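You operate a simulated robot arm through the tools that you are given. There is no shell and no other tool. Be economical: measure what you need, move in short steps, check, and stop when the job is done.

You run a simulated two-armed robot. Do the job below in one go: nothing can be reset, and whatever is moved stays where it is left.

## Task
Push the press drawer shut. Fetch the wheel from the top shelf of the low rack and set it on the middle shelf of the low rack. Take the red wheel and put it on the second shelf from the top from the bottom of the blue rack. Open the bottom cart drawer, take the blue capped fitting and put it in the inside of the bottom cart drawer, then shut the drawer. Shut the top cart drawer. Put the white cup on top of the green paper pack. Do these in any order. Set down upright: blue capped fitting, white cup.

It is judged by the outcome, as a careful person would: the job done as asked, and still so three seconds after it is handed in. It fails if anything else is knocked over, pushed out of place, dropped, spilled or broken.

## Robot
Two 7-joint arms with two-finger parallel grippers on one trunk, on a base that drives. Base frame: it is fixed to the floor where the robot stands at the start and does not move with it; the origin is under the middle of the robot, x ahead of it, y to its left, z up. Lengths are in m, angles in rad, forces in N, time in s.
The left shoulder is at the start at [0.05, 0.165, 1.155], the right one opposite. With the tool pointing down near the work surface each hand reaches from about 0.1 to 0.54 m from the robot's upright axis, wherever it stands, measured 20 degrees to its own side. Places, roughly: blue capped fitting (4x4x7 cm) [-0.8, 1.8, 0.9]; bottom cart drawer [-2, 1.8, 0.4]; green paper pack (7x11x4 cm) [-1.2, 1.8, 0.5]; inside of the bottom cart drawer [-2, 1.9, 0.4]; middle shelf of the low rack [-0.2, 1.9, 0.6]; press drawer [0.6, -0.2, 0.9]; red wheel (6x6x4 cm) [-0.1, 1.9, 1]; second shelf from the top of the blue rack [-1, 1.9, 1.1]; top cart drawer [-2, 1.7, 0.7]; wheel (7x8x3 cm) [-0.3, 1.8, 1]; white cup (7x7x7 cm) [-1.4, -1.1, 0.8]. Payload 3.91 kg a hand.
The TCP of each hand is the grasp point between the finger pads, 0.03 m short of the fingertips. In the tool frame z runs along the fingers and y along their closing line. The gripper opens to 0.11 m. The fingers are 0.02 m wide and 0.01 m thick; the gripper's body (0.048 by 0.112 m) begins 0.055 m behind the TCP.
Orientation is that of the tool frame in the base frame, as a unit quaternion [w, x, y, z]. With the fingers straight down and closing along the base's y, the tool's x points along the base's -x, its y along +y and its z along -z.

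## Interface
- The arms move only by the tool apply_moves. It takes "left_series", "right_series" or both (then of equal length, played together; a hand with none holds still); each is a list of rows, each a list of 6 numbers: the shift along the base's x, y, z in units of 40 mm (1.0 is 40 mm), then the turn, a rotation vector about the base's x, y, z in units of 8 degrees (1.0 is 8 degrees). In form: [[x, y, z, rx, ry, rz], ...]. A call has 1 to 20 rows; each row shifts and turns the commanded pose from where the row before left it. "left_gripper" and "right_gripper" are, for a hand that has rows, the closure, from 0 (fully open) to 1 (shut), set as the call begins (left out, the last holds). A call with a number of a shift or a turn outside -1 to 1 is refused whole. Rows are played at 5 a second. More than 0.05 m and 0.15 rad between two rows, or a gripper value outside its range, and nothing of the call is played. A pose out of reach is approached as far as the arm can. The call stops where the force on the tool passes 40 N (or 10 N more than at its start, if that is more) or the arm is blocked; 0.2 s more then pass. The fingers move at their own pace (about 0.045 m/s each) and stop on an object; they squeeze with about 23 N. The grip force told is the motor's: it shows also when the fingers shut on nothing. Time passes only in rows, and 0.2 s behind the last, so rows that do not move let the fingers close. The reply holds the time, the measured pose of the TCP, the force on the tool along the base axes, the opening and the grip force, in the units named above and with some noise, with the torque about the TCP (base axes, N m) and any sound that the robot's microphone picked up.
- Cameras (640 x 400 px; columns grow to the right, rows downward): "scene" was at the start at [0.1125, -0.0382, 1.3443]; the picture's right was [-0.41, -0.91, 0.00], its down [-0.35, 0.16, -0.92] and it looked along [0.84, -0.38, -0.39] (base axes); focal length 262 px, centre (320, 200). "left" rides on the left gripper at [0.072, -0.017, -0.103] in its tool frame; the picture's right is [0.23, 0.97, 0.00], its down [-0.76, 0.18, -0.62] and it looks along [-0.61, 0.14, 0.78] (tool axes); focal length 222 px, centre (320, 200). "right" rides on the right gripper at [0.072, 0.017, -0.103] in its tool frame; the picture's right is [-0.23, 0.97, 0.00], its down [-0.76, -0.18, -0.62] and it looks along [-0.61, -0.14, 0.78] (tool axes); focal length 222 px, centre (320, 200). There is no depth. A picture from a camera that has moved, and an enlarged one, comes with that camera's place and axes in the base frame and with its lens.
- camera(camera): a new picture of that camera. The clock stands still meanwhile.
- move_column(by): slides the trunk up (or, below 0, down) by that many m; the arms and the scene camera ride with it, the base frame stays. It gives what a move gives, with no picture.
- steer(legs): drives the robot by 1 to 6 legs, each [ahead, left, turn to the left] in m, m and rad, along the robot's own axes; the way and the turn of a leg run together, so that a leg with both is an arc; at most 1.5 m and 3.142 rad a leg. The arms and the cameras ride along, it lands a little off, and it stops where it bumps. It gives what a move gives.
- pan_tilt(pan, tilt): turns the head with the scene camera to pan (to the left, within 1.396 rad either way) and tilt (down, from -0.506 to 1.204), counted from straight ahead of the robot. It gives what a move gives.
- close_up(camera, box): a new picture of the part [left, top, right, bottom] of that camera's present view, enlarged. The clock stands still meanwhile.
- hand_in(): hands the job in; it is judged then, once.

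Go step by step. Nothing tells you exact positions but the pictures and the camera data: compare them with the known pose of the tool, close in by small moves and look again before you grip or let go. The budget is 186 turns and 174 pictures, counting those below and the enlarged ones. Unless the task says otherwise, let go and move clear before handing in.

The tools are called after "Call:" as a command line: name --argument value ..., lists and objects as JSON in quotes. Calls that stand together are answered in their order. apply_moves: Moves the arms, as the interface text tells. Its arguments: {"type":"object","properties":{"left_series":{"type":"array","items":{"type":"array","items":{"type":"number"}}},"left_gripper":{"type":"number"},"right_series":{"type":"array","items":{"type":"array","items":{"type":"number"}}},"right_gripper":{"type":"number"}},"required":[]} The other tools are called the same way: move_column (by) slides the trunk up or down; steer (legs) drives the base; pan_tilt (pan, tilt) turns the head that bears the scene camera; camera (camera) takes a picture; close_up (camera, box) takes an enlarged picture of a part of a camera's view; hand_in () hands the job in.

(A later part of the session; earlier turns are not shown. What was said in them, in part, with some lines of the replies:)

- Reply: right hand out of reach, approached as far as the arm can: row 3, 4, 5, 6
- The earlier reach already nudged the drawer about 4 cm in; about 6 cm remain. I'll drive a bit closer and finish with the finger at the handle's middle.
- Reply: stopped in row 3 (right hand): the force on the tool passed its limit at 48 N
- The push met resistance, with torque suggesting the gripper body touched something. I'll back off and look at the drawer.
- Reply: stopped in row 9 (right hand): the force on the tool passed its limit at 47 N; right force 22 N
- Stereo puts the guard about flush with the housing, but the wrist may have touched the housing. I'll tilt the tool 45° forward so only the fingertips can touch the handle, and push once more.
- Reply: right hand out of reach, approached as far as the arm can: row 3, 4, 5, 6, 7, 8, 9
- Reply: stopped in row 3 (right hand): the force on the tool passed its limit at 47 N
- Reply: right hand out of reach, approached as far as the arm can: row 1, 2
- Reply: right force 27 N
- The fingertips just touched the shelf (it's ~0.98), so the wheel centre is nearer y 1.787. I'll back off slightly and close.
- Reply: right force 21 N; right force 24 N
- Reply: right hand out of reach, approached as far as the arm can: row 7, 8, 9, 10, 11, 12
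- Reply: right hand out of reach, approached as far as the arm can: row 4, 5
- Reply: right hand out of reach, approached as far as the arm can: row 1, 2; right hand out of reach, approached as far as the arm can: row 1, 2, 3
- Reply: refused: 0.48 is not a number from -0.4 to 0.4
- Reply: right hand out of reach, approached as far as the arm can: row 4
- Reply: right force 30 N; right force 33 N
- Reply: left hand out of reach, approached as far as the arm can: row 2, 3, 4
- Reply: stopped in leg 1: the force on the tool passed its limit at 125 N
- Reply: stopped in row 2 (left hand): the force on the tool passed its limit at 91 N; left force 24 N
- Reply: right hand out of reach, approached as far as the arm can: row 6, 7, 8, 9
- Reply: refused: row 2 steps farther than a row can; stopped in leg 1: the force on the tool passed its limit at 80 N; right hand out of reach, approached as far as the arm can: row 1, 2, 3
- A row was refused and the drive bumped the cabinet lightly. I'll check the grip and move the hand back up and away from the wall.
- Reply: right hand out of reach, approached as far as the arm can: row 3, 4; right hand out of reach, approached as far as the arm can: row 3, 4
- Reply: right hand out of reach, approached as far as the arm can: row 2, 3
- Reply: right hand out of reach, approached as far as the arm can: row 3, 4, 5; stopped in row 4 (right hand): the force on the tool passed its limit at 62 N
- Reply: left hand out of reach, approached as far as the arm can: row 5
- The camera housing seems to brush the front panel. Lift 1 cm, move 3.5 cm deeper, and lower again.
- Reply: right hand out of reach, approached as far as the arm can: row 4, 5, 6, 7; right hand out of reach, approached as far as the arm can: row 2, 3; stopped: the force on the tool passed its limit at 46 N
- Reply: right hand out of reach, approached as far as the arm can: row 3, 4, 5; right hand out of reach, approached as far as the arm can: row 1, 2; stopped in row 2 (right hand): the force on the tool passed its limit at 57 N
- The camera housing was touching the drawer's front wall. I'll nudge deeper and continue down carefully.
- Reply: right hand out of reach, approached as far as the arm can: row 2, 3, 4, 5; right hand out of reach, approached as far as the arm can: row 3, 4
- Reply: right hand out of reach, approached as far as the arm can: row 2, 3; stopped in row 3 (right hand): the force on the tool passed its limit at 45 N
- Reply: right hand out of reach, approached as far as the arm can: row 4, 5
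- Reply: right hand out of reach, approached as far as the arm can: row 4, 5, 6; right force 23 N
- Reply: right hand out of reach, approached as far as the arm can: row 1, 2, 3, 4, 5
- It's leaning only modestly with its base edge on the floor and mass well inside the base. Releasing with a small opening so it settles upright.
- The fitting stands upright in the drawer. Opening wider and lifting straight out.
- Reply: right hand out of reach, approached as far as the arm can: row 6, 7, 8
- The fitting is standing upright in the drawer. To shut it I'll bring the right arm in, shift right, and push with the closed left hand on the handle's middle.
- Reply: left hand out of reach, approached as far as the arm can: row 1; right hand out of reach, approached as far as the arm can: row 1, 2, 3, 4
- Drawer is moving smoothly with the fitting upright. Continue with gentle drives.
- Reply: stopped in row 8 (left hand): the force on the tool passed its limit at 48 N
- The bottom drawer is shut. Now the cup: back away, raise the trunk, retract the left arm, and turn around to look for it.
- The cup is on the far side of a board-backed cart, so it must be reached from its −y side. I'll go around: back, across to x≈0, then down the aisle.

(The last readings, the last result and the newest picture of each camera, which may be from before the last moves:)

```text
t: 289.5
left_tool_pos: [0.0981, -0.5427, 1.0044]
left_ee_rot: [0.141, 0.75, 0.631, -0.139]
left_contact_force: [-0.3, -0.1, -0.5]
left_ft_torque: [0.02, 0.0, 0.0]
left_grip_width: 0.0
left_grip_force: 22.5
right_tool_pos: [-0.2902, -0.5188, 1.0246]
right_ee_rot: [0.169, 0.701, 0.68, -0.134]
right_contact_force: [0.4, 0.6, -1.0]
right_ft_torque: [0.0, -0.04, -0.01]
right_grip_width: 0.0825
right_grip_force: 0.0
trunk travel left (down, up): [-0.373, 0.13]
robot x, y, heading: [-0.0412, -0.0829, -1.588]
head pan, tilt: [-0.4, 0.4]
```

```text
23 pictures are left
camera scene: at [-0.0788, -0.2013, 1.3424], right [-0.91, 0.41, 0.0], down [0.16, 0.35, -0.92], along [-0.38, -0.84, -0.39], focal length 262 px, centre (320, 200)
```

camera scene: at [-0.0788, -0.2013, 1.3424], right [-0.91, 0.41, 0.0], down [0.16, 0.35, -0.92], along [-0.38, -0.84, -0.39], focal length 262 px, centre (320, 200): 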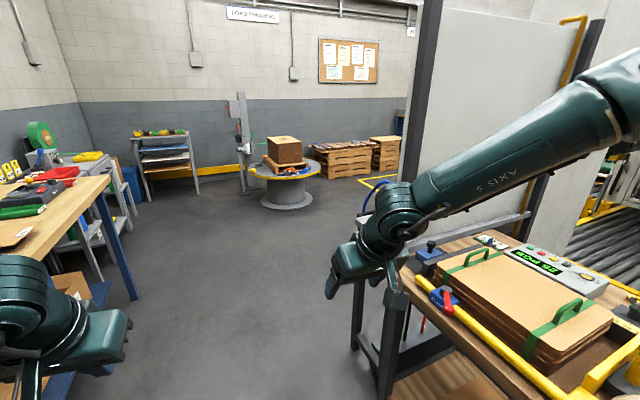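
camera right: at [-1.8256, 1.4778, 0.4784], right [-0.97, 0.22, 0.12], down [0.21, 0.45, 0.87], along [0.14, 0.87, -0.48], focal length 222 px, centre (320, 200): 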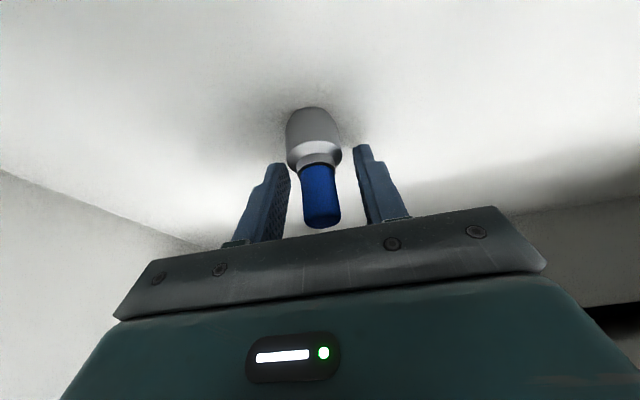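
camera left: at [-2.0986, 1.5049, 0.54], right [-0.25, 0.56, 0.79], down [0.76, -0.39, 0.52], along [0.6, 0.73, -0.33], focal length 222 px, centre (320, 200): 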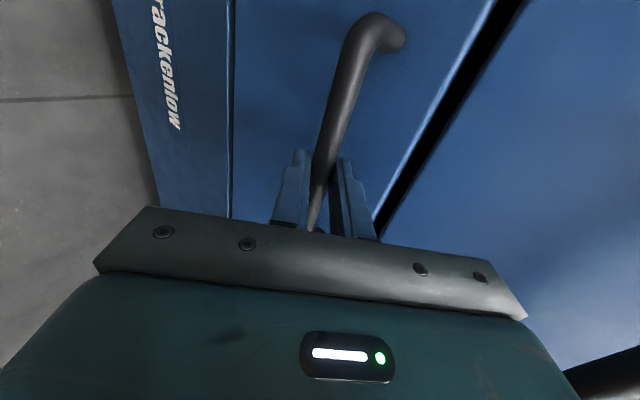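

Open floor lies beyond; the board cart spans x −1.53…−0.65 with its back at y≈−0.71. I'll drive down the aisle, sidestep, and turn to face it from the −y side.

Call:
steer --legs '[[1.5, 0, 0], [0.25, 0, 0], [0, -0.8, 0], [0, 0, -3.13]]'

Call:
pan_tilt --pan 0.5 --tilt 0.45

Call:
camera --camera "scene"

```text
t: 312.7
left_tool_pos: [-1.0204, -1.3759, 1.004]
left_ee_rot: [0.137, -0.641, 0.742, 0.143]
left_contact_force: [-0.1, -1.0, -0.3]
left_ft_torque: [-0.01, -0.01, -0.02]
left_grip_width: 0.0001
left_grip_force: 22.7
right_tool_pos: [-0.6329, -1.3873, 1.0247]
right_ee_rot: [0.131, -0.689, 0.691, 0.172]
right_contact_force: [0.6, -0.3, 0.4]
right_ft_torque: [-0.01, 0.0, -0.01]
right_grip_width: 0.0825
right_grip_force: 0.1
trunk travel left (down, up): [-0.373, 0.13]
robot x, y, heading: [-0.8757, -1.8285, 1.576]
head pan, tilt: [-0.4, 0.4]
```

```text
t: 313.9
left_tool_pos: [-1.0212, -1.3764, 1.0031]
left_ee_rot: [0.137, -0.641, 0.742, 0.142]
left_contact_force: [0.4, -0.7, -0.4]
left_ft_torque: [0.01, -0.04, -0.03]
left_grip_width: 0.0
left_grip_force: 23.1
right_tool_pos: [-0.6326, -1.3885, 1.0246]
right_ee_rot: [0.132, -0.689, 0.692, 0.171]
right_contact_force: [0.1, 0.4, -0.8]
right_ft_torque: [0.01, 0.0, 0.04]
right_grip_width: 0.0825
right_grip_force: 0.1
trunk travel left (down, up): [-0.373, 0.13]
robot x, y, heading: [-0.8704, -1.826, 1.573]
head pan, tilt: [0.499, 0.45]
```

```text
22 pictures are left
camera scene: at [-0.9184, -1.7171, 1.3377], right [0.88, 0.48, 0.0], down [0.21, -0.38, -0.9], along [-0.43, 0.79, -0.44], focal length 262 px, centre (320, 200)
```

scene: 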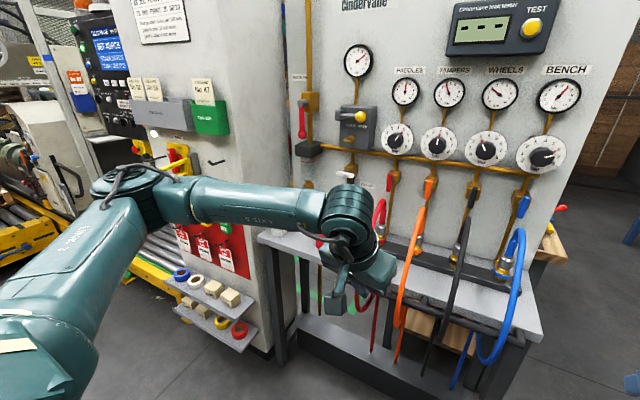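

I see the front of the test board; the cup should be on its left ledge, hidden by my left arm. I'll sidestep left and lift the left hand to expose it.

Call:
steer --legs '[[0, 0.33, 0]]'

Call:
apply_moves --left_series '[[0, -0.3, 0.6, 0, 0, 0], [0, -0.3, 0.6, 0, 0, 0], [0, 0, 0.6, 0, 0, 0]]' --left_gripper 0

Call:
pan_tilt --pan 0.1 --tilt 0.6

Call:
camera --camera "scene"

```text
t: 317.4
left_tool_pos: [-1.353, -1.3772, 1.0034]
left_ee_rot: [0.138, -0.64, 0.742, 0.143]
left_contact_force: [-0.4, -0.3, 0.1]
left_ft_torque: [-0.03, -0.01, -0.02]
left_grip_width: 0.0
left_grip_force: 22.7
right_tool_pos: [-0.9652, -1.3904, 1.0235]
right_ee_rot: [0.132, -0.688, 0.692, 0.172]
right_contact_force: [-0.9, -0.4, 0.9]
right_ft_torque: [-0.02, -0.02, 0.01]
right_grip_width: 0.0826
right_grip_force: 0.1
trunk travel left (down, up): [-0.373, 0.13]
robot x, y, heading: [-1.2073, -1.829, 1.575]
head pan, tilt: [0.499, 0.45]
```

```text
t: 318.2
left_tool_pos: [-1.3535, -1.4013, 1.0752]
left_ee_rot: [0.137, -0.641, 0.742, 0.143]
left_contact_force: [0.3, -0.7, 0.2]
left_ft_torque: [0.01, -0.01, 0.0]
left_grip_width: 0.0686
left_grip_force: 0.0
right_tool_pos: [-0.9649, -1.3906, 1.0233]
right_ee_rot: [0.132, -0.688, 0.693, 0.17]
right_contact_force: [-0.5, -0.6, 0.7]
right_ft_torque: [0.01, 0.01, -0.01]
right_grip_width: 0.0821
right_grip_force: 0.1
trunk travel left (down, up): [-0.373, 0.13]
robot x, y, heading: [-1.2084, -1.8269, 1.571]
head pan, tilt: [0.499, 0.45]
```

```text
t: 319.1
left_tool_pos: [-1.3533, -1.4013, 1.0757]
left_ee_rot: [0.137, -0.64, 0.742, 0.142]
left_contact_force: [-0.9, 0.5, -0.3]
left_ft_torque: [-0.03, -0.04, -0.01]
left_grip_width: 0.1099
left_grip_force: 0.1
right_tool_pos: [-0.9658, -1.389, 1.0235]
right_ee_rot: [0.132, -0.688, 0.693, 0.171]
right_contact_force: [-1.0, -0.1, 0.4]
right_ft_torque: [0.03, 0.02, 0.0]
right_grip_width: 0.082
right_grip_force: 0.2
trunk travel left (down, up): [-0.373, 0.13]
robot x, y, heading: [-1.2021, -1.8272, 1.571]
head pan, tilt: [0.099, 0.6]
```

```text
21 pictures are left
camera scene: at [-1.216, -1.7107, 1.3242], right [0.99, 0.1, 0.0], down [0.06, -0.56, -0.83], along [-0.08, 0.82, -0.56], focal length 262 px, centre (320, 200)
```

scene: 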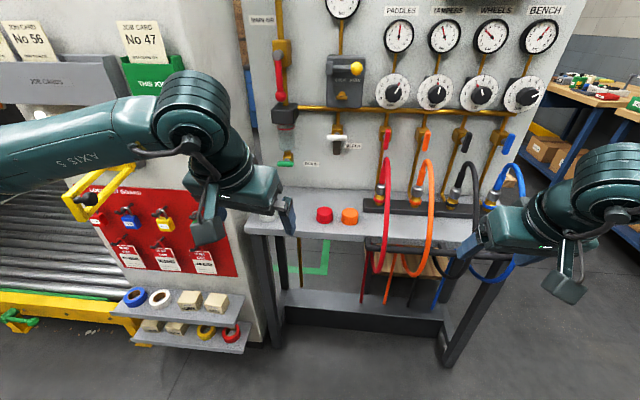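

Call:
camera --camera "left"

```text
20 pictures are left
camera left: at [-1.3486, -1.5103, 1.1423], right [-1.0, -0.07, -0.05], down [-0.08, 0.48, 0.87], along [-0.04, 0.88, -0.48], focal length 222 px, centre (320, 200)
```

left: 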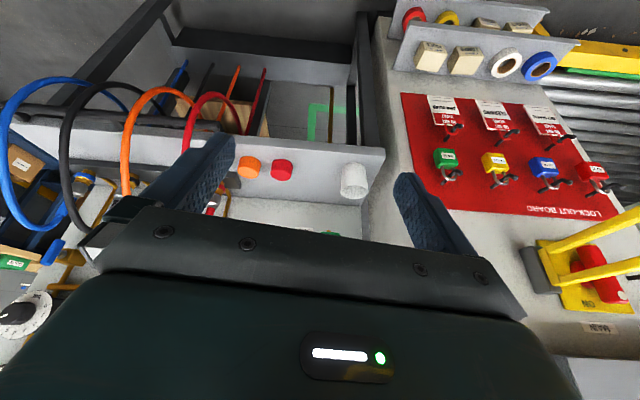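

The cup is at about (−1.46, −1.01, 0.80), tight against the pillar on its left, so the fingers must close front-to-back. I'll turn the robot 30°, pitch and yaw the right hand so it comes in from the cup's right, with the left hand moved aside.

Call:
steer --legs '[[0, 0, 0.524]]'

Call:
apply_moves --right_series '[[0, 0, 0, 0.866, 0.5, 0], [0, 0, 0, 0.866, 0.5, 0], [0, 0, 0, 0.866, 0.5, 0], [-0.7, -0.4, 0, 0, 0, 1], [-0.7, -0.4, 0, 0, 0, 1], [-0.7, -0.4, 0, 0, 0, 1], [-0.7, -0.4, 0, 0, 0, 1], [-0.7, -0.4, 0, 0, 0, 1]]' --left_series '[[-0.6, -0.4, 0.5, 0, 0, 0], [-0.6, -0.4, 0.5, 0, 0, 0], [-0.6, -0.4, 0.5, 0, 0, 0], [-0.6, -0.4, 0.5, 0, 0, 0], [-0.6, -0.4, 0.3, 0, 0, 0], [0, 0, 0, 0, 0, 0], [0, 0, 0, 0, 0, 0], [0, 0, 0, 0, 0, 0]]' --right_gripper 0.05

Call:
pan_tilt --pan -0.2 --tilt 0.6

Call:
camera --camera "scene"

```text
t: 320.9
left_tool_pos: [-1.5453, -1.5306, 1.075]
left_ee_rot: [-0.096, 0.81, -0.553, -0.173]
left_contact_force: [-0.2, -0.6, -0.4]
left_ft_torque: [0.02, 0.01, 0.02]
left_grip_width: 0.11
left_grip_force: 0.0
right_tool_pos: [-1.2144, -1.3284, 1.0232]
right_ee_rot: [-0.083, 0.844, -0.492, -0.199]
right_contact_force: [-0.2, -0.8, 0.2]
right_ft_torque: [-0.02, 0.0, 0.0]
right_grip_width: 0.0827
right_grip_force: 0.2
trunk travel left (down, up): [-0.373, 0.13]
robot x, y, heading: [-1.2041, -1.8275, 2.099]
head pan, tilt: [0.099, 0.6]
```

```text
t: 322.8
left_tool_pos: [-1.6668, -1.6104, 1.1675]
left_ee_rot: [-0.096, 0.809, -0.553, -0.173]
left_contact_force: [0.0, 0.5, 0.1]
left_ft_torque: [0.03, -0.03, 0.0]
left_grip_width: 0.11
left_grip_force: 0.0
right_tool_pos: [-1.3561, -1.4072, 1.0243]
right_ee_rot: [-0.043, 0.897, -0.155, -0.411]
right_contact_force: [-0.6, 0.1, 0.1]
right_ft_torque: [-0.01, 0.02, -0.02]
right_grip_width: 0.1045
right_grip_force: 0.1
trunk travel left (down, up): [-0.373, 0.13]
robot x, y, heading: [-1.2058, -1.8306, 2.097]
head pan, tilt: [0.099, 0.6]
```

```text
t: 323.6
left_tool_pos: [-1.6653, -1.6109, 1.1678]
left_ee_rot: [-0.096, 0.81, -0.553, -0.172]
left_contact_force: [0.5, 0.2, -0.2]
left_ft_torque: [0.02, -0.05, 0.02]
left_grip_width: 0.11
left_grip_force: 0.1
right_tool_pos: [-1.3544, -1.4073, 1.0249]
right_ee_rot: [-0.044, 0.897, -0.157, -0.411]
right_contact_force: [-0.5, 0.4, 0.0]
right_ft_torque: [0.02, -0.01, 0.04]
right_grip_width: 0.1046
right_grip_force: 0.1
trunk travel left (down, up): [-0.373, 0.13]
robot x, y, heading: [-1.202, -1.8297, 2.097]
head pan, tilt: [-0.201, 0.6]
```

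```text
19 pictures are left
camera scene: at [-1.2495, -1.7187, 1.3241], right [0.95, 0.32, 0.0], down [0.18, -0.54, -0.83], along [-0.26, 0.78, -0.56], focal length 262 px, centre (320, 200)
```

scene: 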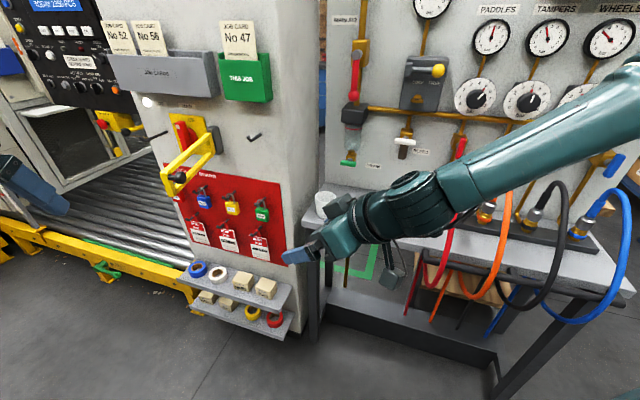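

Cup measured at (−1.463, −1.01), z 0.76–0.83. I'll first tuck the left hand back and up (away from the pillar's fittings), then drive so the right hand sits above-right of the cup.

Call:
apply_moves --left_series '[[0.4, -0.6, 0.6, 0, 0, 0], [0.4, -0.6, 0.6, 0, 0, 0], [0.4, -0.6, 0.6, 0, 0, 0], [0.4, -0.6, 0.6, 0, 0, 0]]'

Call:
steer --legs '[[0, -0.178, 0], [0.31, 0, 0]]'

Call:
camera --camera "scene"

```text
t: 324.6
left_tool_pos: [-1.5992, -1.7084, 1.2636]
left_ee_rot: [-0.096, 0.809, -0.553, -0.172]
left_contact_force: [-0.3, -0.9, -0.9]
left_ft_torque: [0.02, -0.01, 0.02]
left_grip_width: 0.11
left_grip_force: 0.0
right_tool_pos: [-1.355, -1.4087, 1.0251]
right_ee_rot: [-0.045, 0.897, -0.157, -0.411]
right_contact_force: [0.6, 0.6, 0.4]
right_ft_torque: [0.0, -0.02, 0.0]
right_grip_width: 0.1045
right_grip_force: 0.0
trunk travel left (down, up): [-0.373, 0.13]
robot x, y, heading: [-1.2038, -1.8299, 2.092]
head pan, tilt: [-0.201, 0.6]
```

```text
t: 328.4
left_tool_pos: [-1.5994, -1.3485, 1.2634]
left_ee_rot: [-0.096, 0.809, -0.553, -0.172]
left_contact_force: [-0.1, 0.1, 0.0]
left_ft_torque: [0.0, -0.04, 0.01]
left_grip_width: 0.1101
left_grip_force: 0.1
right_tool_pos: [-1.3536, -1.049, 1.0239]
right_ee_rot: [-0.044, 0.897, -0.157, -0.411]
right_contact_force: [0.3, -0.1, 0.4]
right_ft_torque: [0.0, 0.01, 0.02]
right_grip_width: 0.1044
right_grip_force: 0.0
trunk travel left (down, up): [-0.373, 0.13]
robot x, y, heading: [-1.2028, -1.4731, 2.089]
head pan, tilt: [-0.201, 0.6]
```

```text
18 pictures are left
camera scene: at [-1.2477, -1.3597, 1.324], right [0.95, 0.31, 0.0], down [0.18, -0.54, -0.82], along [-0.26, 0.78, -0.57], focal length 262 px, centre (320, 200)
```

scene: 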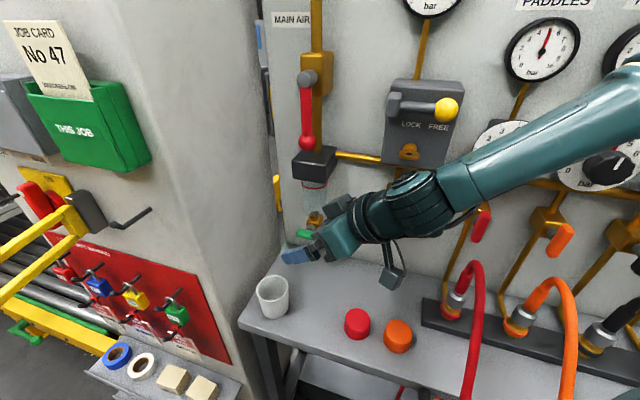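

The cup is open-topped at about (−1.453, −1.055), z 0.79–0.86. Moving to the pre-grasp and checking.

Call:
apply_moves --right_series '[[-0.03, -0.27, -0.86, 0, 0, 0], [-0.03, -0.27, -0.86, 0, 0, 0], [-0.03, -0.27, -0.86, 0, 0, 0], [-0.72, 0.21, -0.66, 0, 0, 0]]'

Call:
camera --camera "right"

Call:
close_up --camera "scene" --box '[210, 220, 410, 345]'

```text
t: 329.4
left_tool_pos: [-1.5985, -1.3493, 1.2623]
left_ee_rot: [-0.096, 0.809, -0.553, -0.173]
left_contact_force: [0.9, 0.8, 0.3]
left_ft_torque: [0.03, -0.01, 0.0]
left_grip_width: 0.1099
left_grip_force: 0.1
right_tool_pos: [-1.3717, -1.0611, 0.9355]
right_ee_rot: [-0.044, 0.897, -0.157, -0.41]
right_contact_force: [0.2, -0.6, -0.2]
right_ft_torque: [0.01, -0.01, -0.02]
right_grip_width: 0.1046
right_grip_force: 0.0
right hand out of reach, approached as far as the arm can: row 3, 4
trunk travel left (down, up): [-0.373, 0.13]
robot x, y, heading: [-1.2026, -1.4704, 2.09]
head pan, tilt: [-0.201, 0.6]
```

```text
17 pictures are left
camera right: at [-1.2571, -1.118, 0.9498], right [-0.45, -0.87, 0.22], down [0.04, 0.23, 0.97], along [-0.89, 0.45, -0.07], focal length 222 px, centre (320, 200)
```

right: 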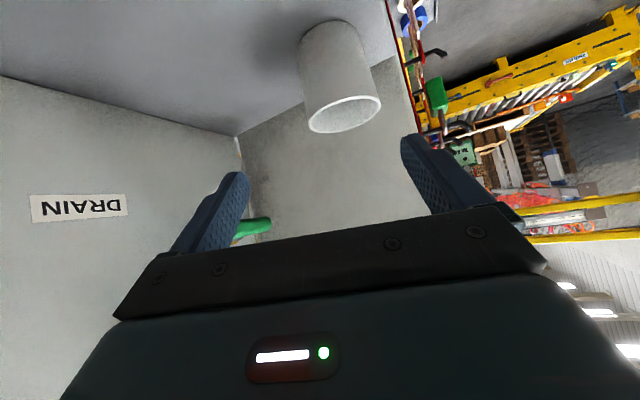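

```text
3.20 times, centred on (310, 282) of scene
camera zoom: at [-1.2472, -1.3599, 1.3241], right [0.95, 0.31, 0.0], down [0.18, -0.54, -0.82], along [-0.26, 0.78, -0.57], focal length 839 px, centre (352, -64)
```

zoom: 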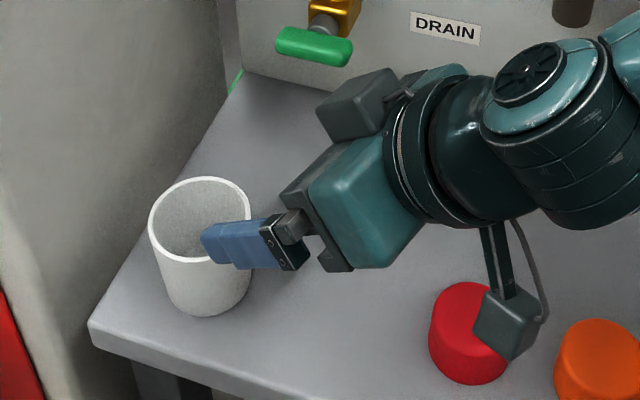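

Cup confirmed at (−1.451, −1.065). I'll shift over it with the base, then lower with the trunk.

Call:
steer --legs '[[0.031, 0.064, 0]]'

Call:
move_column --by -0.06

Call:
camera --camera "right"

```text
t: 330.7
left_tool_pos: [-1.6694, -1.3533, 1.2623]
left_ee_rot: [-0.096, 0.809, -0.553, -0.173]
left_contact_force: [-0.3, -0.1, -1.0]
left_ft_torque: [-0.02, 0.0, 0.01]
left_grip_width: 0.1099
left_grip_force: 0.0
right_tool_pos: [-1.4409, -1.0668, 0.9341]
right_ee_rot: [-0.044, 0.898, -0.157, -0.409]
right_contact_force: [0.4, 0.9, 0.3]
right_ft_torque: [-0.01, 0.01, 0.0]
right_grip_width: 0.1047
right_grip_force: 0.1
trunk travel left (down, up): [-0.373, 0.13]
robot x, y, heading: [-1.2689, -1.4712, 2.088]
head pan, tilt: [-0.201, 0.6]
```

```text
t: 331.7
left_tool_pos: [-1.6676, -1.3544, 1.2036]
left_ee_rot: [-0.096, 0.809, -0.554, -0.173]
left_contact_force: [-0.3, -0.2, 0.5]
left_ft_torque: [0.04, 0.03, 0.01]
left_grip_width: 0.1099
left_grip_force: 0.0
right_tool_pos: [-1.441, -1.067, 0.8746]
right_ee_rot: [-0.044, 0.898, -0.157, -0.409]
right_contact_force: [0.0, 0.9, -0.4]
right_ft_torque: [-0.02, 0.0, 0.03]
right_grip_width: 0.1047
right_grip_force: 0.0
trunk travel left (down, up): [-0.313, 0.19]
robot x, y, heading: [-1.2755, -1.4725, 2.09]
head pan, tilt: [-0.201, 0.6]
```

```text
15 pictures are left
camera right: at [-1.3267, -1.1225, 0.8902], right [-0.45, -0.87, 0.22], down [0.04, 0.23, 0.97], along [-0.89, 0.45, -0.07], focal length 222 px, centre (320, 200)
```

right: 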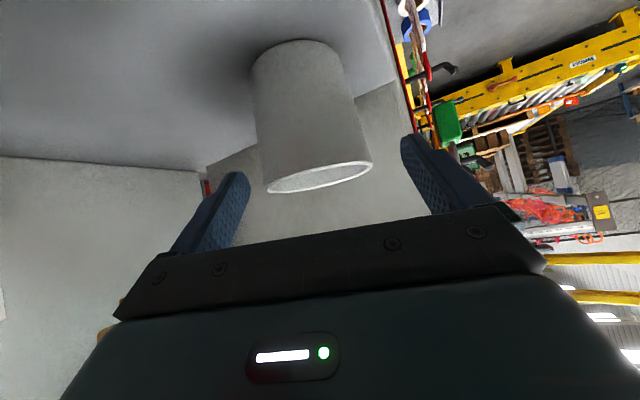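

Call:
move_column --by -0.033

Call:
apply_moves --right_series '[[0, 0, 0, 0, 0, 0], [0, 0, 0, 0, 0, 0], [0, 0, 0, 0, 0, 0], [0, 0, 0, 0, 0, 0]]' --right_gripper 1

Call:
camera --camera "right"

```text
t: 332.4
left_tool_pos: [-1.6688, -1.3542, 1.1707]
left_ee_rot: [-0.096, 0.809, -0.553, -0.173]
left_contact_force: [-0.1, 0.4, 0.3]
left_ft_torque: [0.0, 0.01, -0.02]
left_grip_width: 0.1102
left_grip_force: 0.2
right_tool_pos: [-1.4414, -1.0662, 0.8418]
right_ee_rot: [-0.044, 0.898, -0.157, -0.409]
right_contact_force: [0.3, -0.9, -0.1]
right_ft_torque: [-0.01, 0.01, 0.01]
right_grip_width: 0.1047
right_grip_force: 0.1
trunk travel left (down, up): [-0.28, 0.223]
robot x, y, heading: [-1.2705, -1.4749, 2.091]
head pan, tilt: [-0.201, 0.6]
```

```text
t: 333.4
left_tool_pos: [-1.6688, -1.3532, 1.1705]
left_ee_rot: [-0.097, 0.809, -0.553, -0.173]
left_contact_force: [0.0, 0.0, 0.7]
left_ft_torque: [-0.02, 0.01, -0.02]
left_grip_width: 0.1097
left_grip_force: 0.0
right_tool_pos: [-1.4414, -1.0649, 0.8416]
right_ee_rot: [-0.045, 0.897, -0.158, -0.41]
right_contact_force: [-0.4, 0.0, 0.3]
right_ft_torque: [0.0, -0.03, 0.01]
right_grip_width: 0.0606
right_grip_force: 23.0
trunk travel left (down, up): [-0.28, 0.223]
robot x, y, heading: [-1.2725, -1.4769, 2.089]
head pan, tilt: [-0.201, 0.6]
```

```text
14 pictures are left
camera right: at [-1.3267, -1.1223, 0.8571], right [-0.45, -0.87, 0.22], down [0.04, 0.23, 0.97], along [-0.89, 0.45, -0.07], focal length 222 px, centre (320, 200)
```

right: 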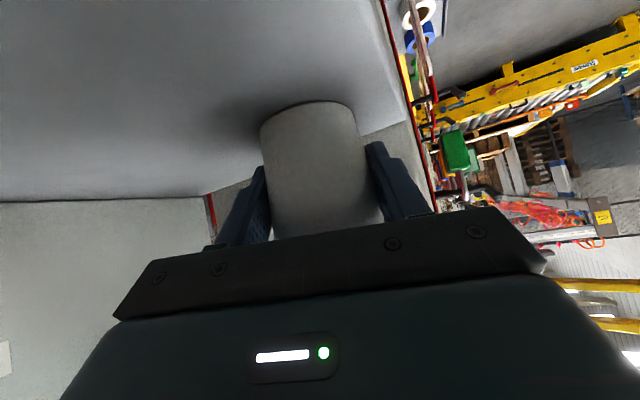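

Gripped. Lift with the trunk and check.

Call:
move_column --by 0.2

Call:
close_up --camera "scene" --box '[200, 150, 440, 300]'

```text
t: 335.6
left_tool_pos: [-1.6678, -1.3542, 1.3706]
left_ee_rot: [-0.097, 0.809, -0.554, -0.172]
left_contact_force: [-0.4, 0.2, 0.1]
left_ft_torque: [0.03, 0.0, -0.01]
left_grip_width: 0.1102
left_grip_force: 0.0
right_tool_pos: [-1.4413, -1.0655, 1.0425]
right_ee_rot: [-0.043, 0.898, -0.156, -0.41]
right_contact_force: [-0.2, 0.6, -0.6]
right_ft_torque: [-0.01, -0.01, 0.02]
right_grip_width: 0.0605
right_grip_force: 23.3
trunk travel left (down, up): [-0.48, 0.023]
robot x, y, heading: [-1.2721, -1.4735, 2.091]
head pan, tilt: [-0.201, 0.6]
```

```text
2.67 times, centred on (320, 225) of scene
camera zoom: at [-1.3171, -1.3645, 1.4311], right [0.95, 0.31, 0.0], down [0.18, -0.54, -0.83], along [-0.26, 0.78, -0.57], focal length 699 px, centre (320, 133)
```

zoom: 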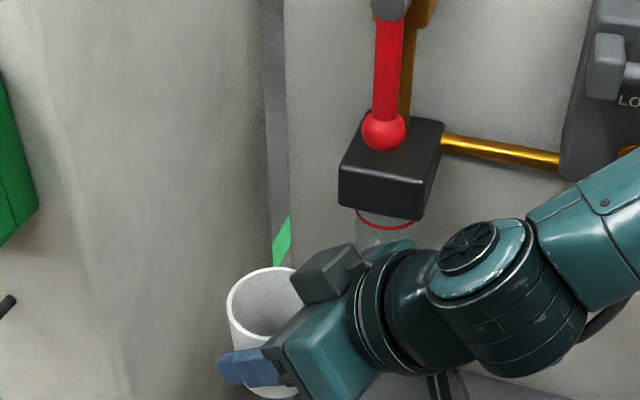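

Cup is held upright. Back away and bring the hand back to straight-ahead, then return along the aisle to the blue rack.

Call:
steer --legs '[[-0.38, 0, 0]]'

Call:
apply_moves --right_series '[[0.7, 0.4, 0, 0, 0, -1], [0.7, 0.4, 0, 0, 0, -1], [0.7, 0.4, 0, 0, 0, -1], [0.7, 0.4, 0, 0, 0, -1], [0.7, 0.4, 0, 0, 0, -1]]'

Call:
steer --legs '[[0, 0, -0.524], [0, -1.1, 0], [1.4, 0, 0], [1.4, 0, 0]]'

Call:
pan_tilt --pan 0.5 --tilt 0.5

Call:
camera --camera "scene"

```text
t: 338.0
left_tool_pos: [-1.4806, -1.6839, 1.3701]
left_ee_rot: [-0.097, 0.809, -0.554, -0.172]
left_contact_force: [1.0, -0.4, -0.3]
left_ft_torque: [0.0, 0.01, -0.03]
left_grip_width: 0.1099
left_grip_force: 0.1
right_tool_pos: [-1.2535, -1.395, 1.0418]
right_ee_rot: [-0.044, 0.898, -0.157, -0.409]
right_contact_force: [0.6, -0.4, 0.3]
right_ft_torque: [0.02, 0.0, -0.02]
right_grip_width: 0.0603
right_grip_force: 23.2
trunk travel left (down, up): [-0.48, 0.023]
robot x, y, heading: [-1.0837, -1.8006, 2.09]
head pan, tilt: [-0.201, 0.6]
```

```text
t: 339.2
left_tool_pos: [-1.4803, -1.6825, 1.3703]
left_ee_rot: [-0.096, 0.81, -0.553, -0.173]
left_contact_force: [-0.3, -0.5, -0.2]
left_ft_torque: [-0.01, 0.01, 0.01]
left_grip_width: 0.11
left_grip_force: 0.1
right_tool_pos: [-1.113, -1.3149, 1.0424]
right_ee_rot: [-0.182, 0.789, -0.455, -0.37]
right_contact_force: [-0.7, 0.1, 0.0]
right_ft_torque: [-0.02, 0.01, 0.02]
right_grip_width: 0.06
right_grip_force: 23.0
trunk travel left (down, up): [-0.48, 0.023]
robot x, y, heading: [-1.0827, -1.8035, 2.098]
head pan, tilt: [-0.201, 0.6]
```

```text
t: 363.8
left_tool_pos: [-0.2396, 1.3008, 1.3693]
left_ee_rot: [0.139, -0.633, 0.748, 0.14]
left_contact_force: [0.9, 0.0, 0.1]
left_ft_torque: [0.0, -0.01, -0.05]
left_grip_width: 0.1102
left_grip_force: 0.1
right_tool_pos: [0.264, 1.4291, 1.0412]
right_ee_rot: [0.273, -0.641, 0.648, 0.308]
right_contact_force: [0.2, 0.2, -0.4]
right_ft_torque: [0.0, 0.01, -0.01]
right_grip_width: 0.0602
right_grip_force: 23.0
trunk travel left (down, up): [-0.48, 0.023]
robot x, y, heading: [0.0364, 1.0, 1.555]
head pan, tilt: [-0.201, 0.6]
```

```text
t: 364.8
left_tool_pos: [-0.2386, 1.3016, 1.3702]
left_ee_rot: [0.139, -0.634, 0.748, 0.141]
left_contact_force: [-0.1, 0.7, -1.1]
left_ft_torque: [0.01, 0.03, -0.01]
left_grip_width: 0.1099
left_grip_force: 0.1
right_tool_pos: [0.265, 1.4288, 1.0413]
right_ee_rot: [0.272, -0.642, 0.648, 0.308]
right_contact_force: [0.3, -1.1, 0.4]
right_ft_torque: [-0.01, 0.04, 0.0]
right_grip_width: 0.0601
right_grip_force: 23.0
trunk travel left (down, up): [-0.48, 0.023]
robot x, y, heading: [0.0398, 0.9919, 1.554]
head pan, tilt: [0.499, 0.499]
```

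```text
12 pictures are left
camera scene: at [-0.0036, 1.1057, 1.4402], right [0.89, 0.46, 0.0], down [0.22, -0.42, -0.88], along [-0.41, 0.78, -0.48], focal length 262 px, centre (320, 200)
```

scene: 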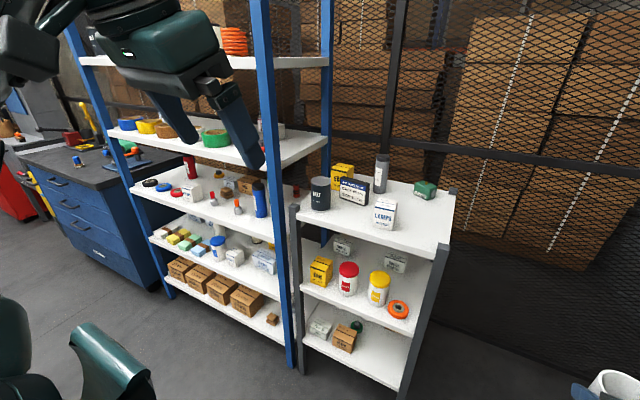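

Back at the racks with the cup. Moving left to face the green pack and lowering.

Call:
steer --legs '[[0, 1.42, 0]]'

Call:
move_column --by -0.33

Call:
pan_tilt --pan -0.35 --tilt 0.5

Call:
camera --camera "scene"

```text
t: 377.4
left_tool_pos: [-1.6621, 1.3013, 1.3703]
left_ee_rot: [0.137, -0.641, 0.741, 0.142]
left_contact_force: [-0.3, 0.4, 0.2]
left_ft_torque: [0.0, -0.02, 0.01]
left_grip_width: 0.1101
left_grip_force: 0.0
right_tool_pos: [-1.1615, 1.4398, 1.0416]
right_ee_rot: [-0.27, 0.648, -0.641, -0.311]
right_contact_force: [-0.7, 0.4, 0.5]
right_ft_torque: [-0.02, 0.02, 0.0]
right_grip_width: 0.0597
right_grip_force: 22.9
trunk travel left (down, up): [-0.48, 0.023]
robot x, y, heading: [-1.3826, 1.0015, 1.575]
head pan, tilt: [0.499, 0.499]
```

```text
t: 380.7
left_tool_pos: [-1.6618, 1.301, 1.041]
left_ee_rot: [0.138, -0.642, 0.741, 0.142]
left_contact_force: [0.2, -0.8, -0.6]
left_ft_torque: [0.03, -0.03, -0.01]
left_grip_width: 0.11
left_grip_force: 0.0
right_tool_pos: [-1.161, 1.4402, 0.7107]
right_ee_rot: [-0.27, 0.648, -0.641, -0.312]
right_contact_force: [-0.6, -0.2, -0.6]
right_ft_torque: [0.0, 0.02, 0.01]
right_grip_width: 0.0597
right_grip_force: 22.9
trunk travel left (down, up): [-0.15, 0.353]
robot x, y, heading: [-1.378, 1.0012, 1.575]
head pan, tilt: [0.499, 0.499]
```

```text
t: 381.8
left_tool_pos: [-1.6622, 1.3019, 1.0394]
left_ee_rot: [0.137, -0.641, 0.742, 0.143]
left_contact_force: [-0.3, 0.3, 0.8]
left_ft_torque: [0.04, -0.02, -0.01]
left_grip_width: 0.1099
left_grip_force: 0.0
right_tool_pos: [-1.1625, 1.4405, 0.7107]
right_ee_rot: [-0.27, 0.648, -0.641, -0.312]
right_contact_force: [-1.0, 0.8, 0.1]
right_ft_torque: [-0.02, -0.02, 0.01]
right_grip_width: 0.0598
right_grip_force: 23.2
trunk travel left (down, up): [-0.15, 0.353]
robot x, y, heading: [-1.3759, 1.0043, 1.572]
head pan, tilt: [-0.351, 0.499]
```

```text
11 pictures are left
camera scene: at [-1.3483, 1.1174, 1.1102], right [0.94, -0.34, 0.0], down [-0.16, -0.45, -0.88], along [0.3, 0.83, -0.48], focal length 262 px, centre (320, 200)
```

scene: 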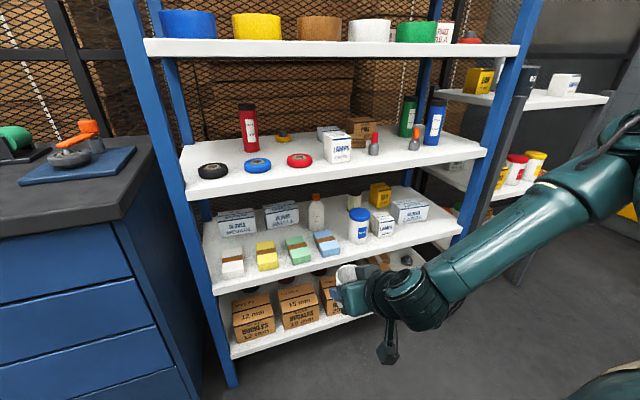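

Green pack centre ≈ (−1.184, 1.79), top ≈ 0.556. Lowering to entry height and approaching.

Call:
move_column --by -0.08

Call:
steer --legs '[[0, 0.021, 0], [0.2, 0, 0]]'

Call:
camera --camera "right"

Call:
close_up --camera "scene" --box '[200, 180, 400, 305]'

```text
t: 383.0
left_tool_pos: [-1.6638, 1.3016, 0.96]
left_ee_rot: [0.137, -0.641, 0.742, 0.142]
left_contact_force: [0.4, 0.2, 0.9]
left_ft_torque: [0.02, -0.01, -0.01]
left_grip_width: 0.1099
left_grip_force: 0.0
right_tool_pos: [-1.1618, 1.4403, 0.6314]
right_ee_rot: [-0.269, 0.648, -0.64, -0.312]
right_contact_force: [-0.3, 0.0, -0.7]
right_ft_torque: [-0.01, -0.03, -0.01]
right_grip_width: 0.0599
right_grip_force: 22.9
trunk travel left (down, up): [-0.07, 0.433]
robot x, y, heading: [-1.379, 1.002, 1.575]
head pan, tilt: [-0.351, 0.499]
```

```text
t: 385.1
left_tool_pos: [-1.6843, 1.501, 0.9602]
left_ee_rot: [0.137, -0.642, 0.741, 0.142]
left_contact_force: [0.3, 0.5, -0.1]
left_ft_torque: [0.02, -0.03, 0.01]
left_grip_width: 0.1098
left_grip_force: 0.2
right_tool_pos: [-1.1834, 1.6404, 0.6303]
right_ee_rot: [-0.27, 0.647, -0.641, -0.311]
right_contact_force: [0.0, -0.3, 0.4]
right_ft_torque: [-0.01, -0.02, 0.0]
right_grip_width: 0.06
right_grip_force: 22.8
trunk travel left (down, up): [-0.07, 0.433]
robot x, y, heading: [-1.399, 1.2006, 1.576]
head pan, tilt: [-0.351, 0.499]
```

```text
10 pictures are left
camera right: at [-1.1948, 1.5133, 0.6467], right [-0.97, 0.12, 0.22], down [0.22, 0.04, 0.97], along [0.11, 0.99, -0.07], focal length 222 px, centre (320, 200)
```

right: 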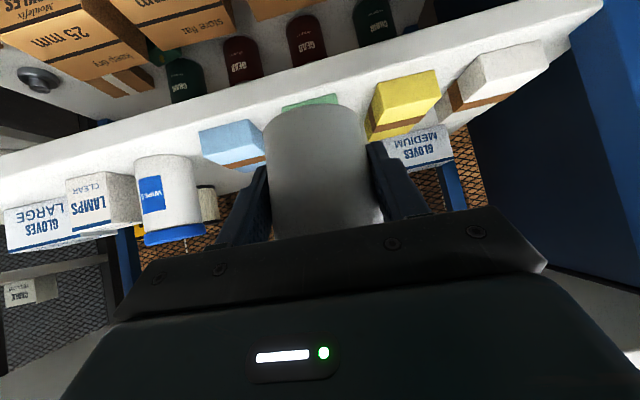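

```text
3.20 times, centred on (300, 242) of scene
camera zoom: at [-1.3702, 1.3171, 1.0302], right [0.94, -0.34, 0.0], down [-0.16, -0.45, -0.88], along [0.3, 0.83, -0.48], focal length 839 px, centre (384, 64)
```

zoom: 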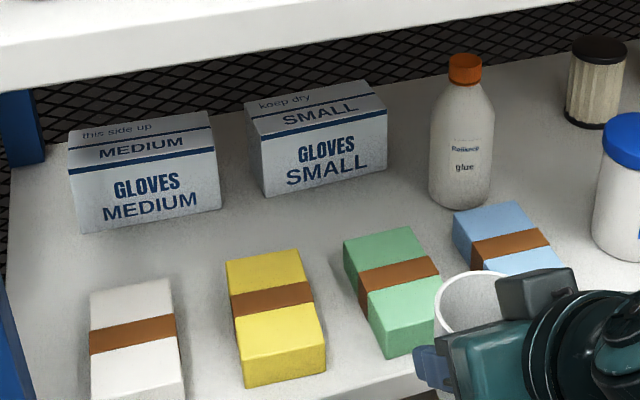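

Call:
steer --legs '[[0.14, 0.006, 0]]'

Call:
close_up --camera "scene" --box '[220, 190, 420, 315]'

Call:
camera --camera "right"

```text
t: 386.4
left_tool_pos: [-1.6899, 1.6419, 0.9608]
left_ee_rot: [0.137, -0.641, 0.741, 0.142]
left_contact_force: [0.7, 0.0, -1.0]
left_ft_torque: [0.02, 0.01, 0.01]
left_grip_width: 0.1103
left_grip_force: 0.1
right_tool_pos: [-1.1899, 1.7802, 0.6317]
right_ee_rot: [-0.27, 0.647, -0.642, -0.311]
right_contact_force: [0.1, 0.3, 0.2]
right_ft_torque: [0.0, 0.02, 0.03]
right_grip_width: 0.0597
right_grip_force: 22.8
trunk travel left (down, up): [-0.07, 0.433]
robot x, y, heading: [-1.4067, 1.3407, 1.573]
head pan, tilt: [-0.351, 0.499]
```

```text
3.20 times, centred on (320, 252) of scene
camera zoom: at [-1.3768, 1.4568, 1.0302], right [0.94, -0.34, 0.0], down [-0.16, -0.45, -0.88], along [0.3, 0.83, -0.48], focal length 839 px, centre (320, 32)
```

zoom: 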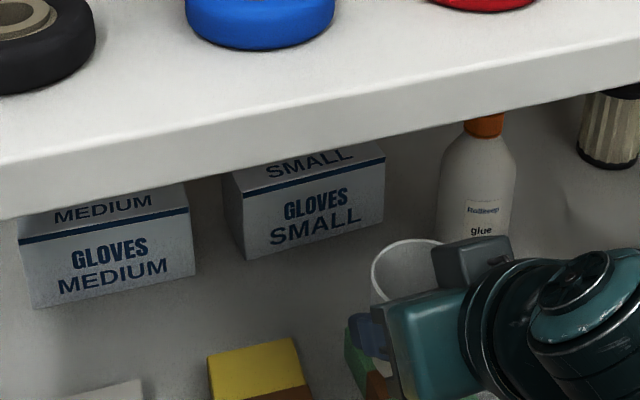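

```text
7 pictures are left
camera right: at [-1.2013, 1.6528, 0.6467], right [-0.97, 0.12, 0.22], down [0.22, 0.04, 0.97], along [0.11, 0.99, -0.07], focal length 222 px, centre (320, 200)
```

right: 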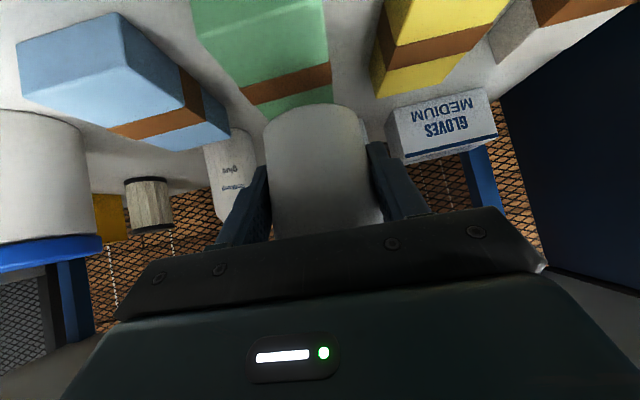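

The cup is over the pack; I'll shift 9 mm right to centre it and lower in small steps.

Call:
apply_moves --right_series '[[0.22, 0.1, 0, 0, 0, 0]]'

Call:
move_column --by -0.015

Call:
move_column --by -0.005

Call:
move_column --by -0.004

```text
t: 386.8
left_tool_pos: [-1.6907, 1.6411, 0.9607]
left_ee_rot: [0.136, -0.641, 0.742, 0.142]
left_contact_force: [0.2, -0.3, 0.2]
left_ft_torque: [0.02, 0.02, -0.01]
left_grip_width: 0.1102
left_grip_force: 0.0
right_tool_pos: [-1.181, 1.7836, 0.6305]
right_ee_rot: [-0.27, 0.647, -0.641, -0.311]
right_contact_force: [0.3, 0.2, 0.1]
right_ft_torque: [-0.01, -0.01, 0.0]
right_grip_width: 0.0599
right_grip_force: 22.7
trunk travel left (down, up): [-0.07, 0.433]
robot x, y, heading: [-1.4065, 1.3426, 1.574]
head pan, tilt: [-0.351, 0.499]
```

```text
t: 387.4
left_tool_pos: [-1.6905, 1.641, 0.9443]
left_ee_rot: [0.137, -0.64, 0.742, 0.142]
left_contact_force: [-0.7, 0.0, 0.6]
left_ft_torque: [0.0, 0.04, -0.05]
left_grip_width: 0.11
left_grip_force: 0.1
right_tool_pos: [-1.1804, 1.7835, 0.6147]
right_ee_rot: [-0.27, 0.648, -0.641, -0.312]
right_contact_force: [-0.2, 0.1, -0.2]
right_ft_torque: [-0.03, 0.0, 0.0]
right_grip_width: 0.0598
right_grip_force: 23.0
trunk travel left (down, up): [-0.055, 0.448]
robot x, y, heading: [-1.4055, 1.3449, 1.577]
head pan, tilt: [-0.351, 0.499]
```

```text
t: 388.0
left_tool_pos: [-1.6909, 1.6411, 0.9405]
left_ee_rot: [0.137, -0.641, 0.742, 0.142]
left_contact_force: [0.1, 0.0, -0.3]
left_ft_torque: [0.0, -0.02, -0.01]
left_grip_width: 0.1099
left_grip_force: 0.1
right_tool_pos: [-1.1809, 1.7833, 0.6105]
right_ee_rot: [-0.269, 0.648, -0.641, -0.312]
right_contact_force: [0.3, -0.1, 0.8]
right_ft_torque: [0.0, 0.0, 0.02]
right_grip_width: 0.0596
right_grip_force: 23.0
trunk travel left (down, up): [-0.05, 0.453]
robot x, y, heading: [-1.4084, 1.3413, 1.572]
head pan, tilt: [-0.351, 0.499]
```

```text
t: 388.5
left_tool_pos: [-1.6912, 1.6414, 0.9369]
left_ee_rot: [0.137, -0.641, 0.742, 0.142]
left_contact_force: [-0.6, -0.6, 0.7]
left_ft_torque: [0.01, 0.0, 0.01]
left_grip_width: 0.1099
left_grip_force: 0.0
right_tool_pos: [-1.1817, 1.785, 0.6077]
right_ee_rot: [-0.27, 0.647, -0.642, -0.31]
right_contact_force: [1.2, 1.0, -0.2]
right_ft_torque: [0.0, 0.02, 0.03]
right_grip_width: 0.06
right_grip_force: 23.3
trunk travel left (down, up): [-0.046, 0.457]
robot x, y, heading: [-1.4045, 1.3412, 1.577]
head pan, tilt: [-0.351, 0.499]
```

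Call:
move_column --by -0.004

Call:
move_column --by -0.003

Call:
close_up --camera "right" --box '[160, 0, 480, 200]'

```text
t: 389.0
left_tool_pos: [-1.6896, 1.6408, 0.9317]
left_ee_rot: [0.137, -0.641, 0.742, 0.142]
left_contact_force: [0.8, 0.4, -0.7]
left_ft_torque: [-0.02, -0.01, 0.0]
left_grip_width: 0.1101
left_grip_force: 0.1
right_tool_pos: [-1.1822, 1.7843, 0.6046]
right_ee_rot: [-0.269, 0.648, -0.641, -0.311]
right_contact_force: [0.9, 0.2, -0.9]
right_ft_torque: [0.03, 0.01, -0.03]
right_grip_width: 0.0602
right_grip_force: 23.0
trunk travel left (down, up): [-0.042, 0.461]
robot x, y, heading: [-1.4041, 1.3427, 1.571]
head pan, tilt: [-0.351, 0.499]
```

```text
t: 389.6
left_tool_pos: [-1.6919, 1.6414, 0.9298]
left_ee_rot: [0.138, -0.64, 0.742, 0.143]
left_contact_force: [-1.1, -0.3, 0.4]
left_ft_torque: [0.02, -0.04, 0.0]
left_grip_width: 0.1101
left_grip_force: 0.1
right_tool_pos: [-1.181, 1.7836, 0.5997]
right_ee_rot: [-0.27, 0.647, -0.641, -0.311]
right_contact_force: [-0.1, 0.1, 0.5]
right_ft_torque: [0.05, 0.01, -0.01]
right_grip_width: 0.0602
right_grip_force: 23.3
trunk travel left (down, up): [-0.039, 0.464]
robot x, y, heading: [-1.4065, 1.3443, 1.573]
head pan, tilt: [-0.351, 0.499]
```

```text
2.00 times, centred on (320, 100) of right
camera zoom: at [-1.1927, 1.6568, 0.6156], right [-0.97, 0.12, 0.22], down [0.22, 0.04, 0.97], along [0.11, 0.99, -0.07], focal length 444 px, centre (320, 400)
```

zoom: 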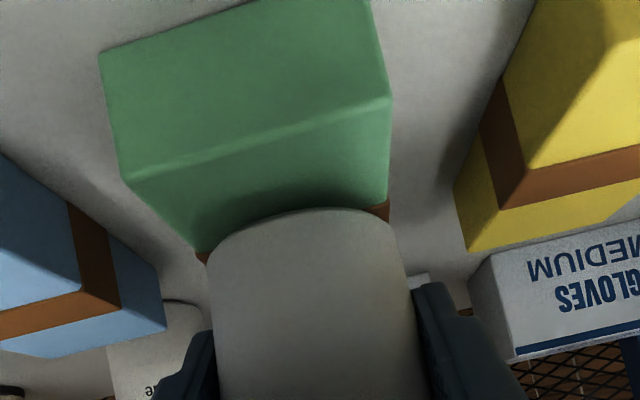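

Call:
move_column --by -0.003

Call:
move_column --by -0.003

Call:
move_column --by -0.003

```text
t: 390.1
left_tool_pos: [-1.691, 1.6412, 0.9262]
left_ee_rot: [0.137, -0.641, 0.742, 0.142]
left_contact_force: [-0.3, -0.5, -0.3]
left_ft_torque: [0.02, 0.0, -0.04]
left_grip_width: 0.1098
left_grip_force: 0.1
right_tool_pos: [-1.1813, 1.7821, 0.597]
right_ee_rot: [-0.27, 0.647, -0.641, -0.311]
right_contact_force: [0.2, 0.2, -1.1]
right_ft_torque: [0.01, 0.02, 0.02]
right_grip_width: 0.0599
right_grip_force: 22.5
trunk travel left (down, up): [-0.036, 0.467]
robot x, y, heading: [-1.4093, 1.3364, 1.578]
head pan, tilt: [-0.351, 0.499]
```

```text
t: 390.6
left_tool_pos: [-1.6916, 1.642, 0.9233]
left_ee_rot: [0.136, -0.641, 0.742, 0.143]
left_contact_force: [0.1, -0.5, -0.1]
left_ft_torque: [0.01, 0.01, 0.02]
left_grip_width: 0.1101
left_grip_force: 0.0
right_tool_pos: [-1.1814, 1.7849, 0.5939]
right_ee_rot: [-0.269, 0.647, -0.642, -0.311]
right_contact_force: [-0.6, 0.2, -1.4]
right_ft_torque: [-0.03, -0.02, 0.02]
right_grip_width: 0.0599
right_grip_force: 22.4
trunk travel left (down, up): [-0.033, 0.47]
robot x, y, heading: [-1.4029, 1.3441, 1.574]
head pan, tilt: [-0.351, 0.499]
```

```text
t: 391.1
left_tool_pos: [-1.6901, 1.6408, 0.9208]
left_ee_rot: [0.138, -0.64, 0.742, 0.143]
left_contact_force: [0.3, -0.2, 0.4]
left_ft_torque: [0.01, 0.02, -0.04]
left_grip_width: 0.1099
left_grip_force: 0.0
right_tool_pos: [-1.1822, 1.784, 0.5925]
right_ee_rot: [-0.27, 0.647, -0.641, -0.312]
right_contact_force: [0.3, -0.8, 9.2]
right_ft_torque: [0.03, -0.24, -0.06]
right_grip_width: 0.0603
right_grip_force: 22.8
trunk travel left (down, up): [-0.03, 0.473]
robot x, y, heading: [-1.4055, 1.3401, 1.58]
head pan, tilt: [-0.351, 0.499]
```

Contact felt. Release and back straight out.

Call:
move_column --by 0.001

Call:
apply_moves --right_series '[[0, 0, 0, 0, 0, 0], [0, 0, 0, 0, 0, 0], [0, 0, 0, 0, 0, 0]]' --right_gripper 0.2

Call:
close_up --camera "right" --box '[160, 0, 480, 200]'

```text
t: 391.6
left_tool_pos: [-1.691, 1.6417, 0.922]
left_ee_rot: [0.138, -0.64, 0.742, 0.143]
left_contact_force: [0.0, 0.1, 0.3]
left_ft_torque: [-0.01, 0.0, -0.02]
left_grip_width: 0.1099
left_grip_force: 0.1
right_tool_pos: [-1.1814, 1.7836, 0.5925]
right_ee_rot: [-0.27, 0.648, -0.64, -0.312]
right_contact_force: [-1.8, 2.8, 6.9]
right_ft_torque: [0.16, -0.12, 0.05]
right_grip_width: 0.0598
right_grip_force: 23.3
trunk travel left (down, up): [-0.031, 0.472]
robot x, y, heading: [-1.4045, 1.342, 1.576]
head pan, tilt: [-0.351, 0.499]
```

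```text
t: 392.4
left_tool_pos: [-1.6907, 1.6414, 0.9213]
left_ee_rot: [0.138, -0.64, 0.742, 0.142]
left_contact_force: [0.6, 0.1, -0.6]
left_ft_torque: [-0.01, 0.02, -0.01]
left_grip_width: 0.1102
left_grip_force: 0.1
right_tool_pos: [-1.1805, 1.7843, 0.5922]
right_ee_rot: [-0.27, 0.647, -0.642, -0.31]
right_contact_force: [-0.2, 0.0, 0.9]
right_ft_torque: [-0.01, -0.01, -0.02]
right_grip_width: 0.0878
right_grip_force: 0.1
trunk travel left (down, up): [-0.031, 0.472]
robot x, y, heading: [-1.4077, 1.3436, 1.574]
head pan, tilt: [-0.351, 0.499]
```

```text
2.00 times, centred on (320, 100) of right
camera zoom: at [-1.1927, 1.6567, 0.6076], right [-0.97, 0.12, 0.22], down [0.22, 0.04, 0.97], along [0.11, 0.99, -0.07], focal length 444 px, centre (320, 400)
```

zoom: 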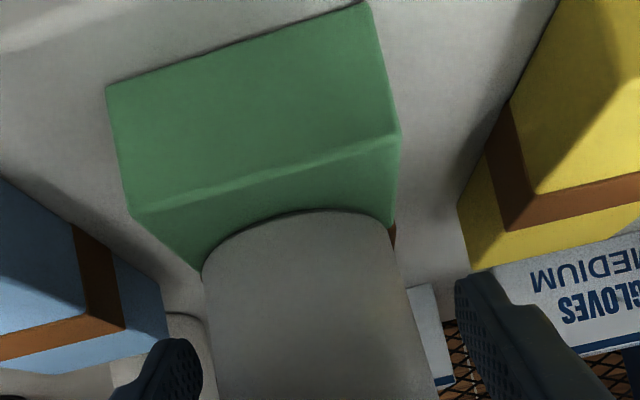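

The cup rests centred on the green pack. Drive straight back and verify.

Call:
steer --legs '[[-0.25, 0, 0]]'

Call:
close_up --camera "scene" --box '[200, 150, 440, 300]'

```text
t: 394.2
left_tool_pos: [-1.6895, 1.3912, 0.9223]
left_ee_rot: [0.137, -0.642, 0.741, 0.142]
left_contact_force: [0.5, 0.0, 0.4]
left_ft_torque: [-0.02, 0.0, 0.01]
left_grip_width: 0.1101
left_grip_force: 0.0
right_tool_pos: [-1.1806, 1.5342, 0.5927]
right_ee_rot: [-0.27, 0.648, -0.64, -0.312]
right_contact_force: [-0.6, 0.2, 1.6]
right_ft_torque: [-0.01, 0.0, -0.01]
right_grip_width: 0.0881
right_grip_force: 0.1
trunk travel left (down, up): [-0.031, 0.472]
robot x, y, heading: [-1.4036, 1.0899, 1.576]
head pan, tilt: [-0.351, 0.499]
```

```text
2.67 times, centred on (320, 225) of scene
camera zoom: at [-1.3756, 1.2071, 0.9912], right [0.94, -0.34, 0.0], down [-0.16, -0.45, -0.88], along [0.3, 0.83, -0.48], focal length 699 px, centre (320, 133)
```

zoom: 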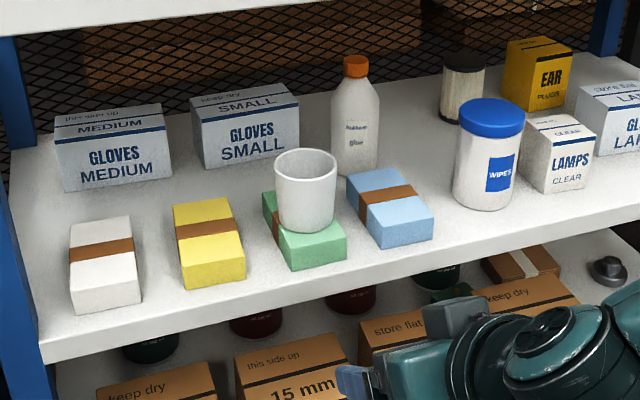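

The cup stands upright on the green pack. One last check of the cart drawers.

Call:
pan_tilt --pan 0.7 --tilt 0.45

Call:
camera --camera "scene"

```text
t: 395.6
left_tool_pos: [-1.6901, 1.3909, 0.9206]
left_ee_rot: [0.137, -0.641, 0.742, 0.142]
left_contact_force: [0.9, 0.0, -0.3]
left_ft_torque: [-0.03, -0.02, 0.03]
left_grip_width: 0.11
left_grip_force: 0.1
right_tool_pos: [-1.1808, 1.535, 0.5925]
right_ee_rot: [-0.269, 0.648, -0.641, -0.312]
right_contact_force: [0.6, -0.1, 0.6]
right_ft_torque: [-0.01, 0.02, -0.01]
right_grip_width: 0.0881
right_grip_force: 0.1
trunk travel left (down, up): [-0.031, 0.472]
robot x, y, heading: [-1.4059, 1.0934, 1.582]
head pan, tilt: [0.7, 0.45]
```

```text
3 pictures are left
camera scene: at [-1.4659, 1.1913, 0.9957], right [0.76, 0.65, 0.0], down [0.28, -0.33, -0.9], along [-0.58, 0.68, -0.44], focal length 262 px, centre (320, 200)
```

scene: 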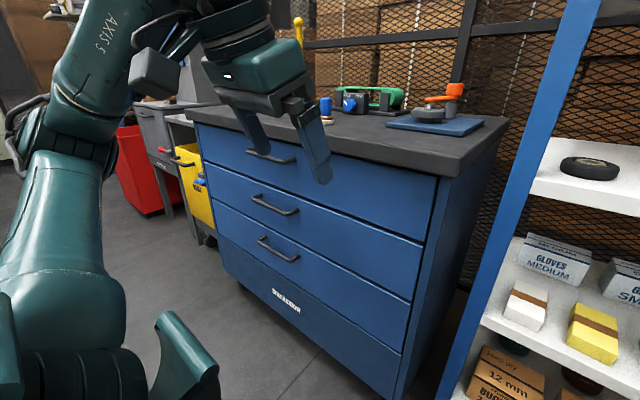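

All drawers are flush and everything is in place; handing in.

Call:
hand_in

```text
The job is handed in.
```

I did all of the tasks and handed the job in. I confirmed all but one in the camera: the fitting was upright just before the bottom cart drawer closed, but I couldn't see it afterwards.

- **Press drawer:** it is shut and held against a firm push.
- **Wheel:** the orange one from the low rack's top shelf now sits on its middle shelf. I took it to be "the wheel" because it was nearest the position you gave.
- **Red wheel:** it is on the second shelf from the top of the blue rack. The wording said both "from the top" and "from the bottom", so I went by the coordinates.
- **Blue capped fitting:** it is in the bottom cart drawer, which I closed slowly.
- **Cart drawers:** top and bottom are both flush in the last picture.
- **White cup:** it stands upright on the green paper pack.

There were two heavy knocks. Shutting the top cart drawer ended in about 125 N against its stop. The right hand, holding the fitting, also bumped the cart at about 80 N. Nothing looked displaced afterwards.
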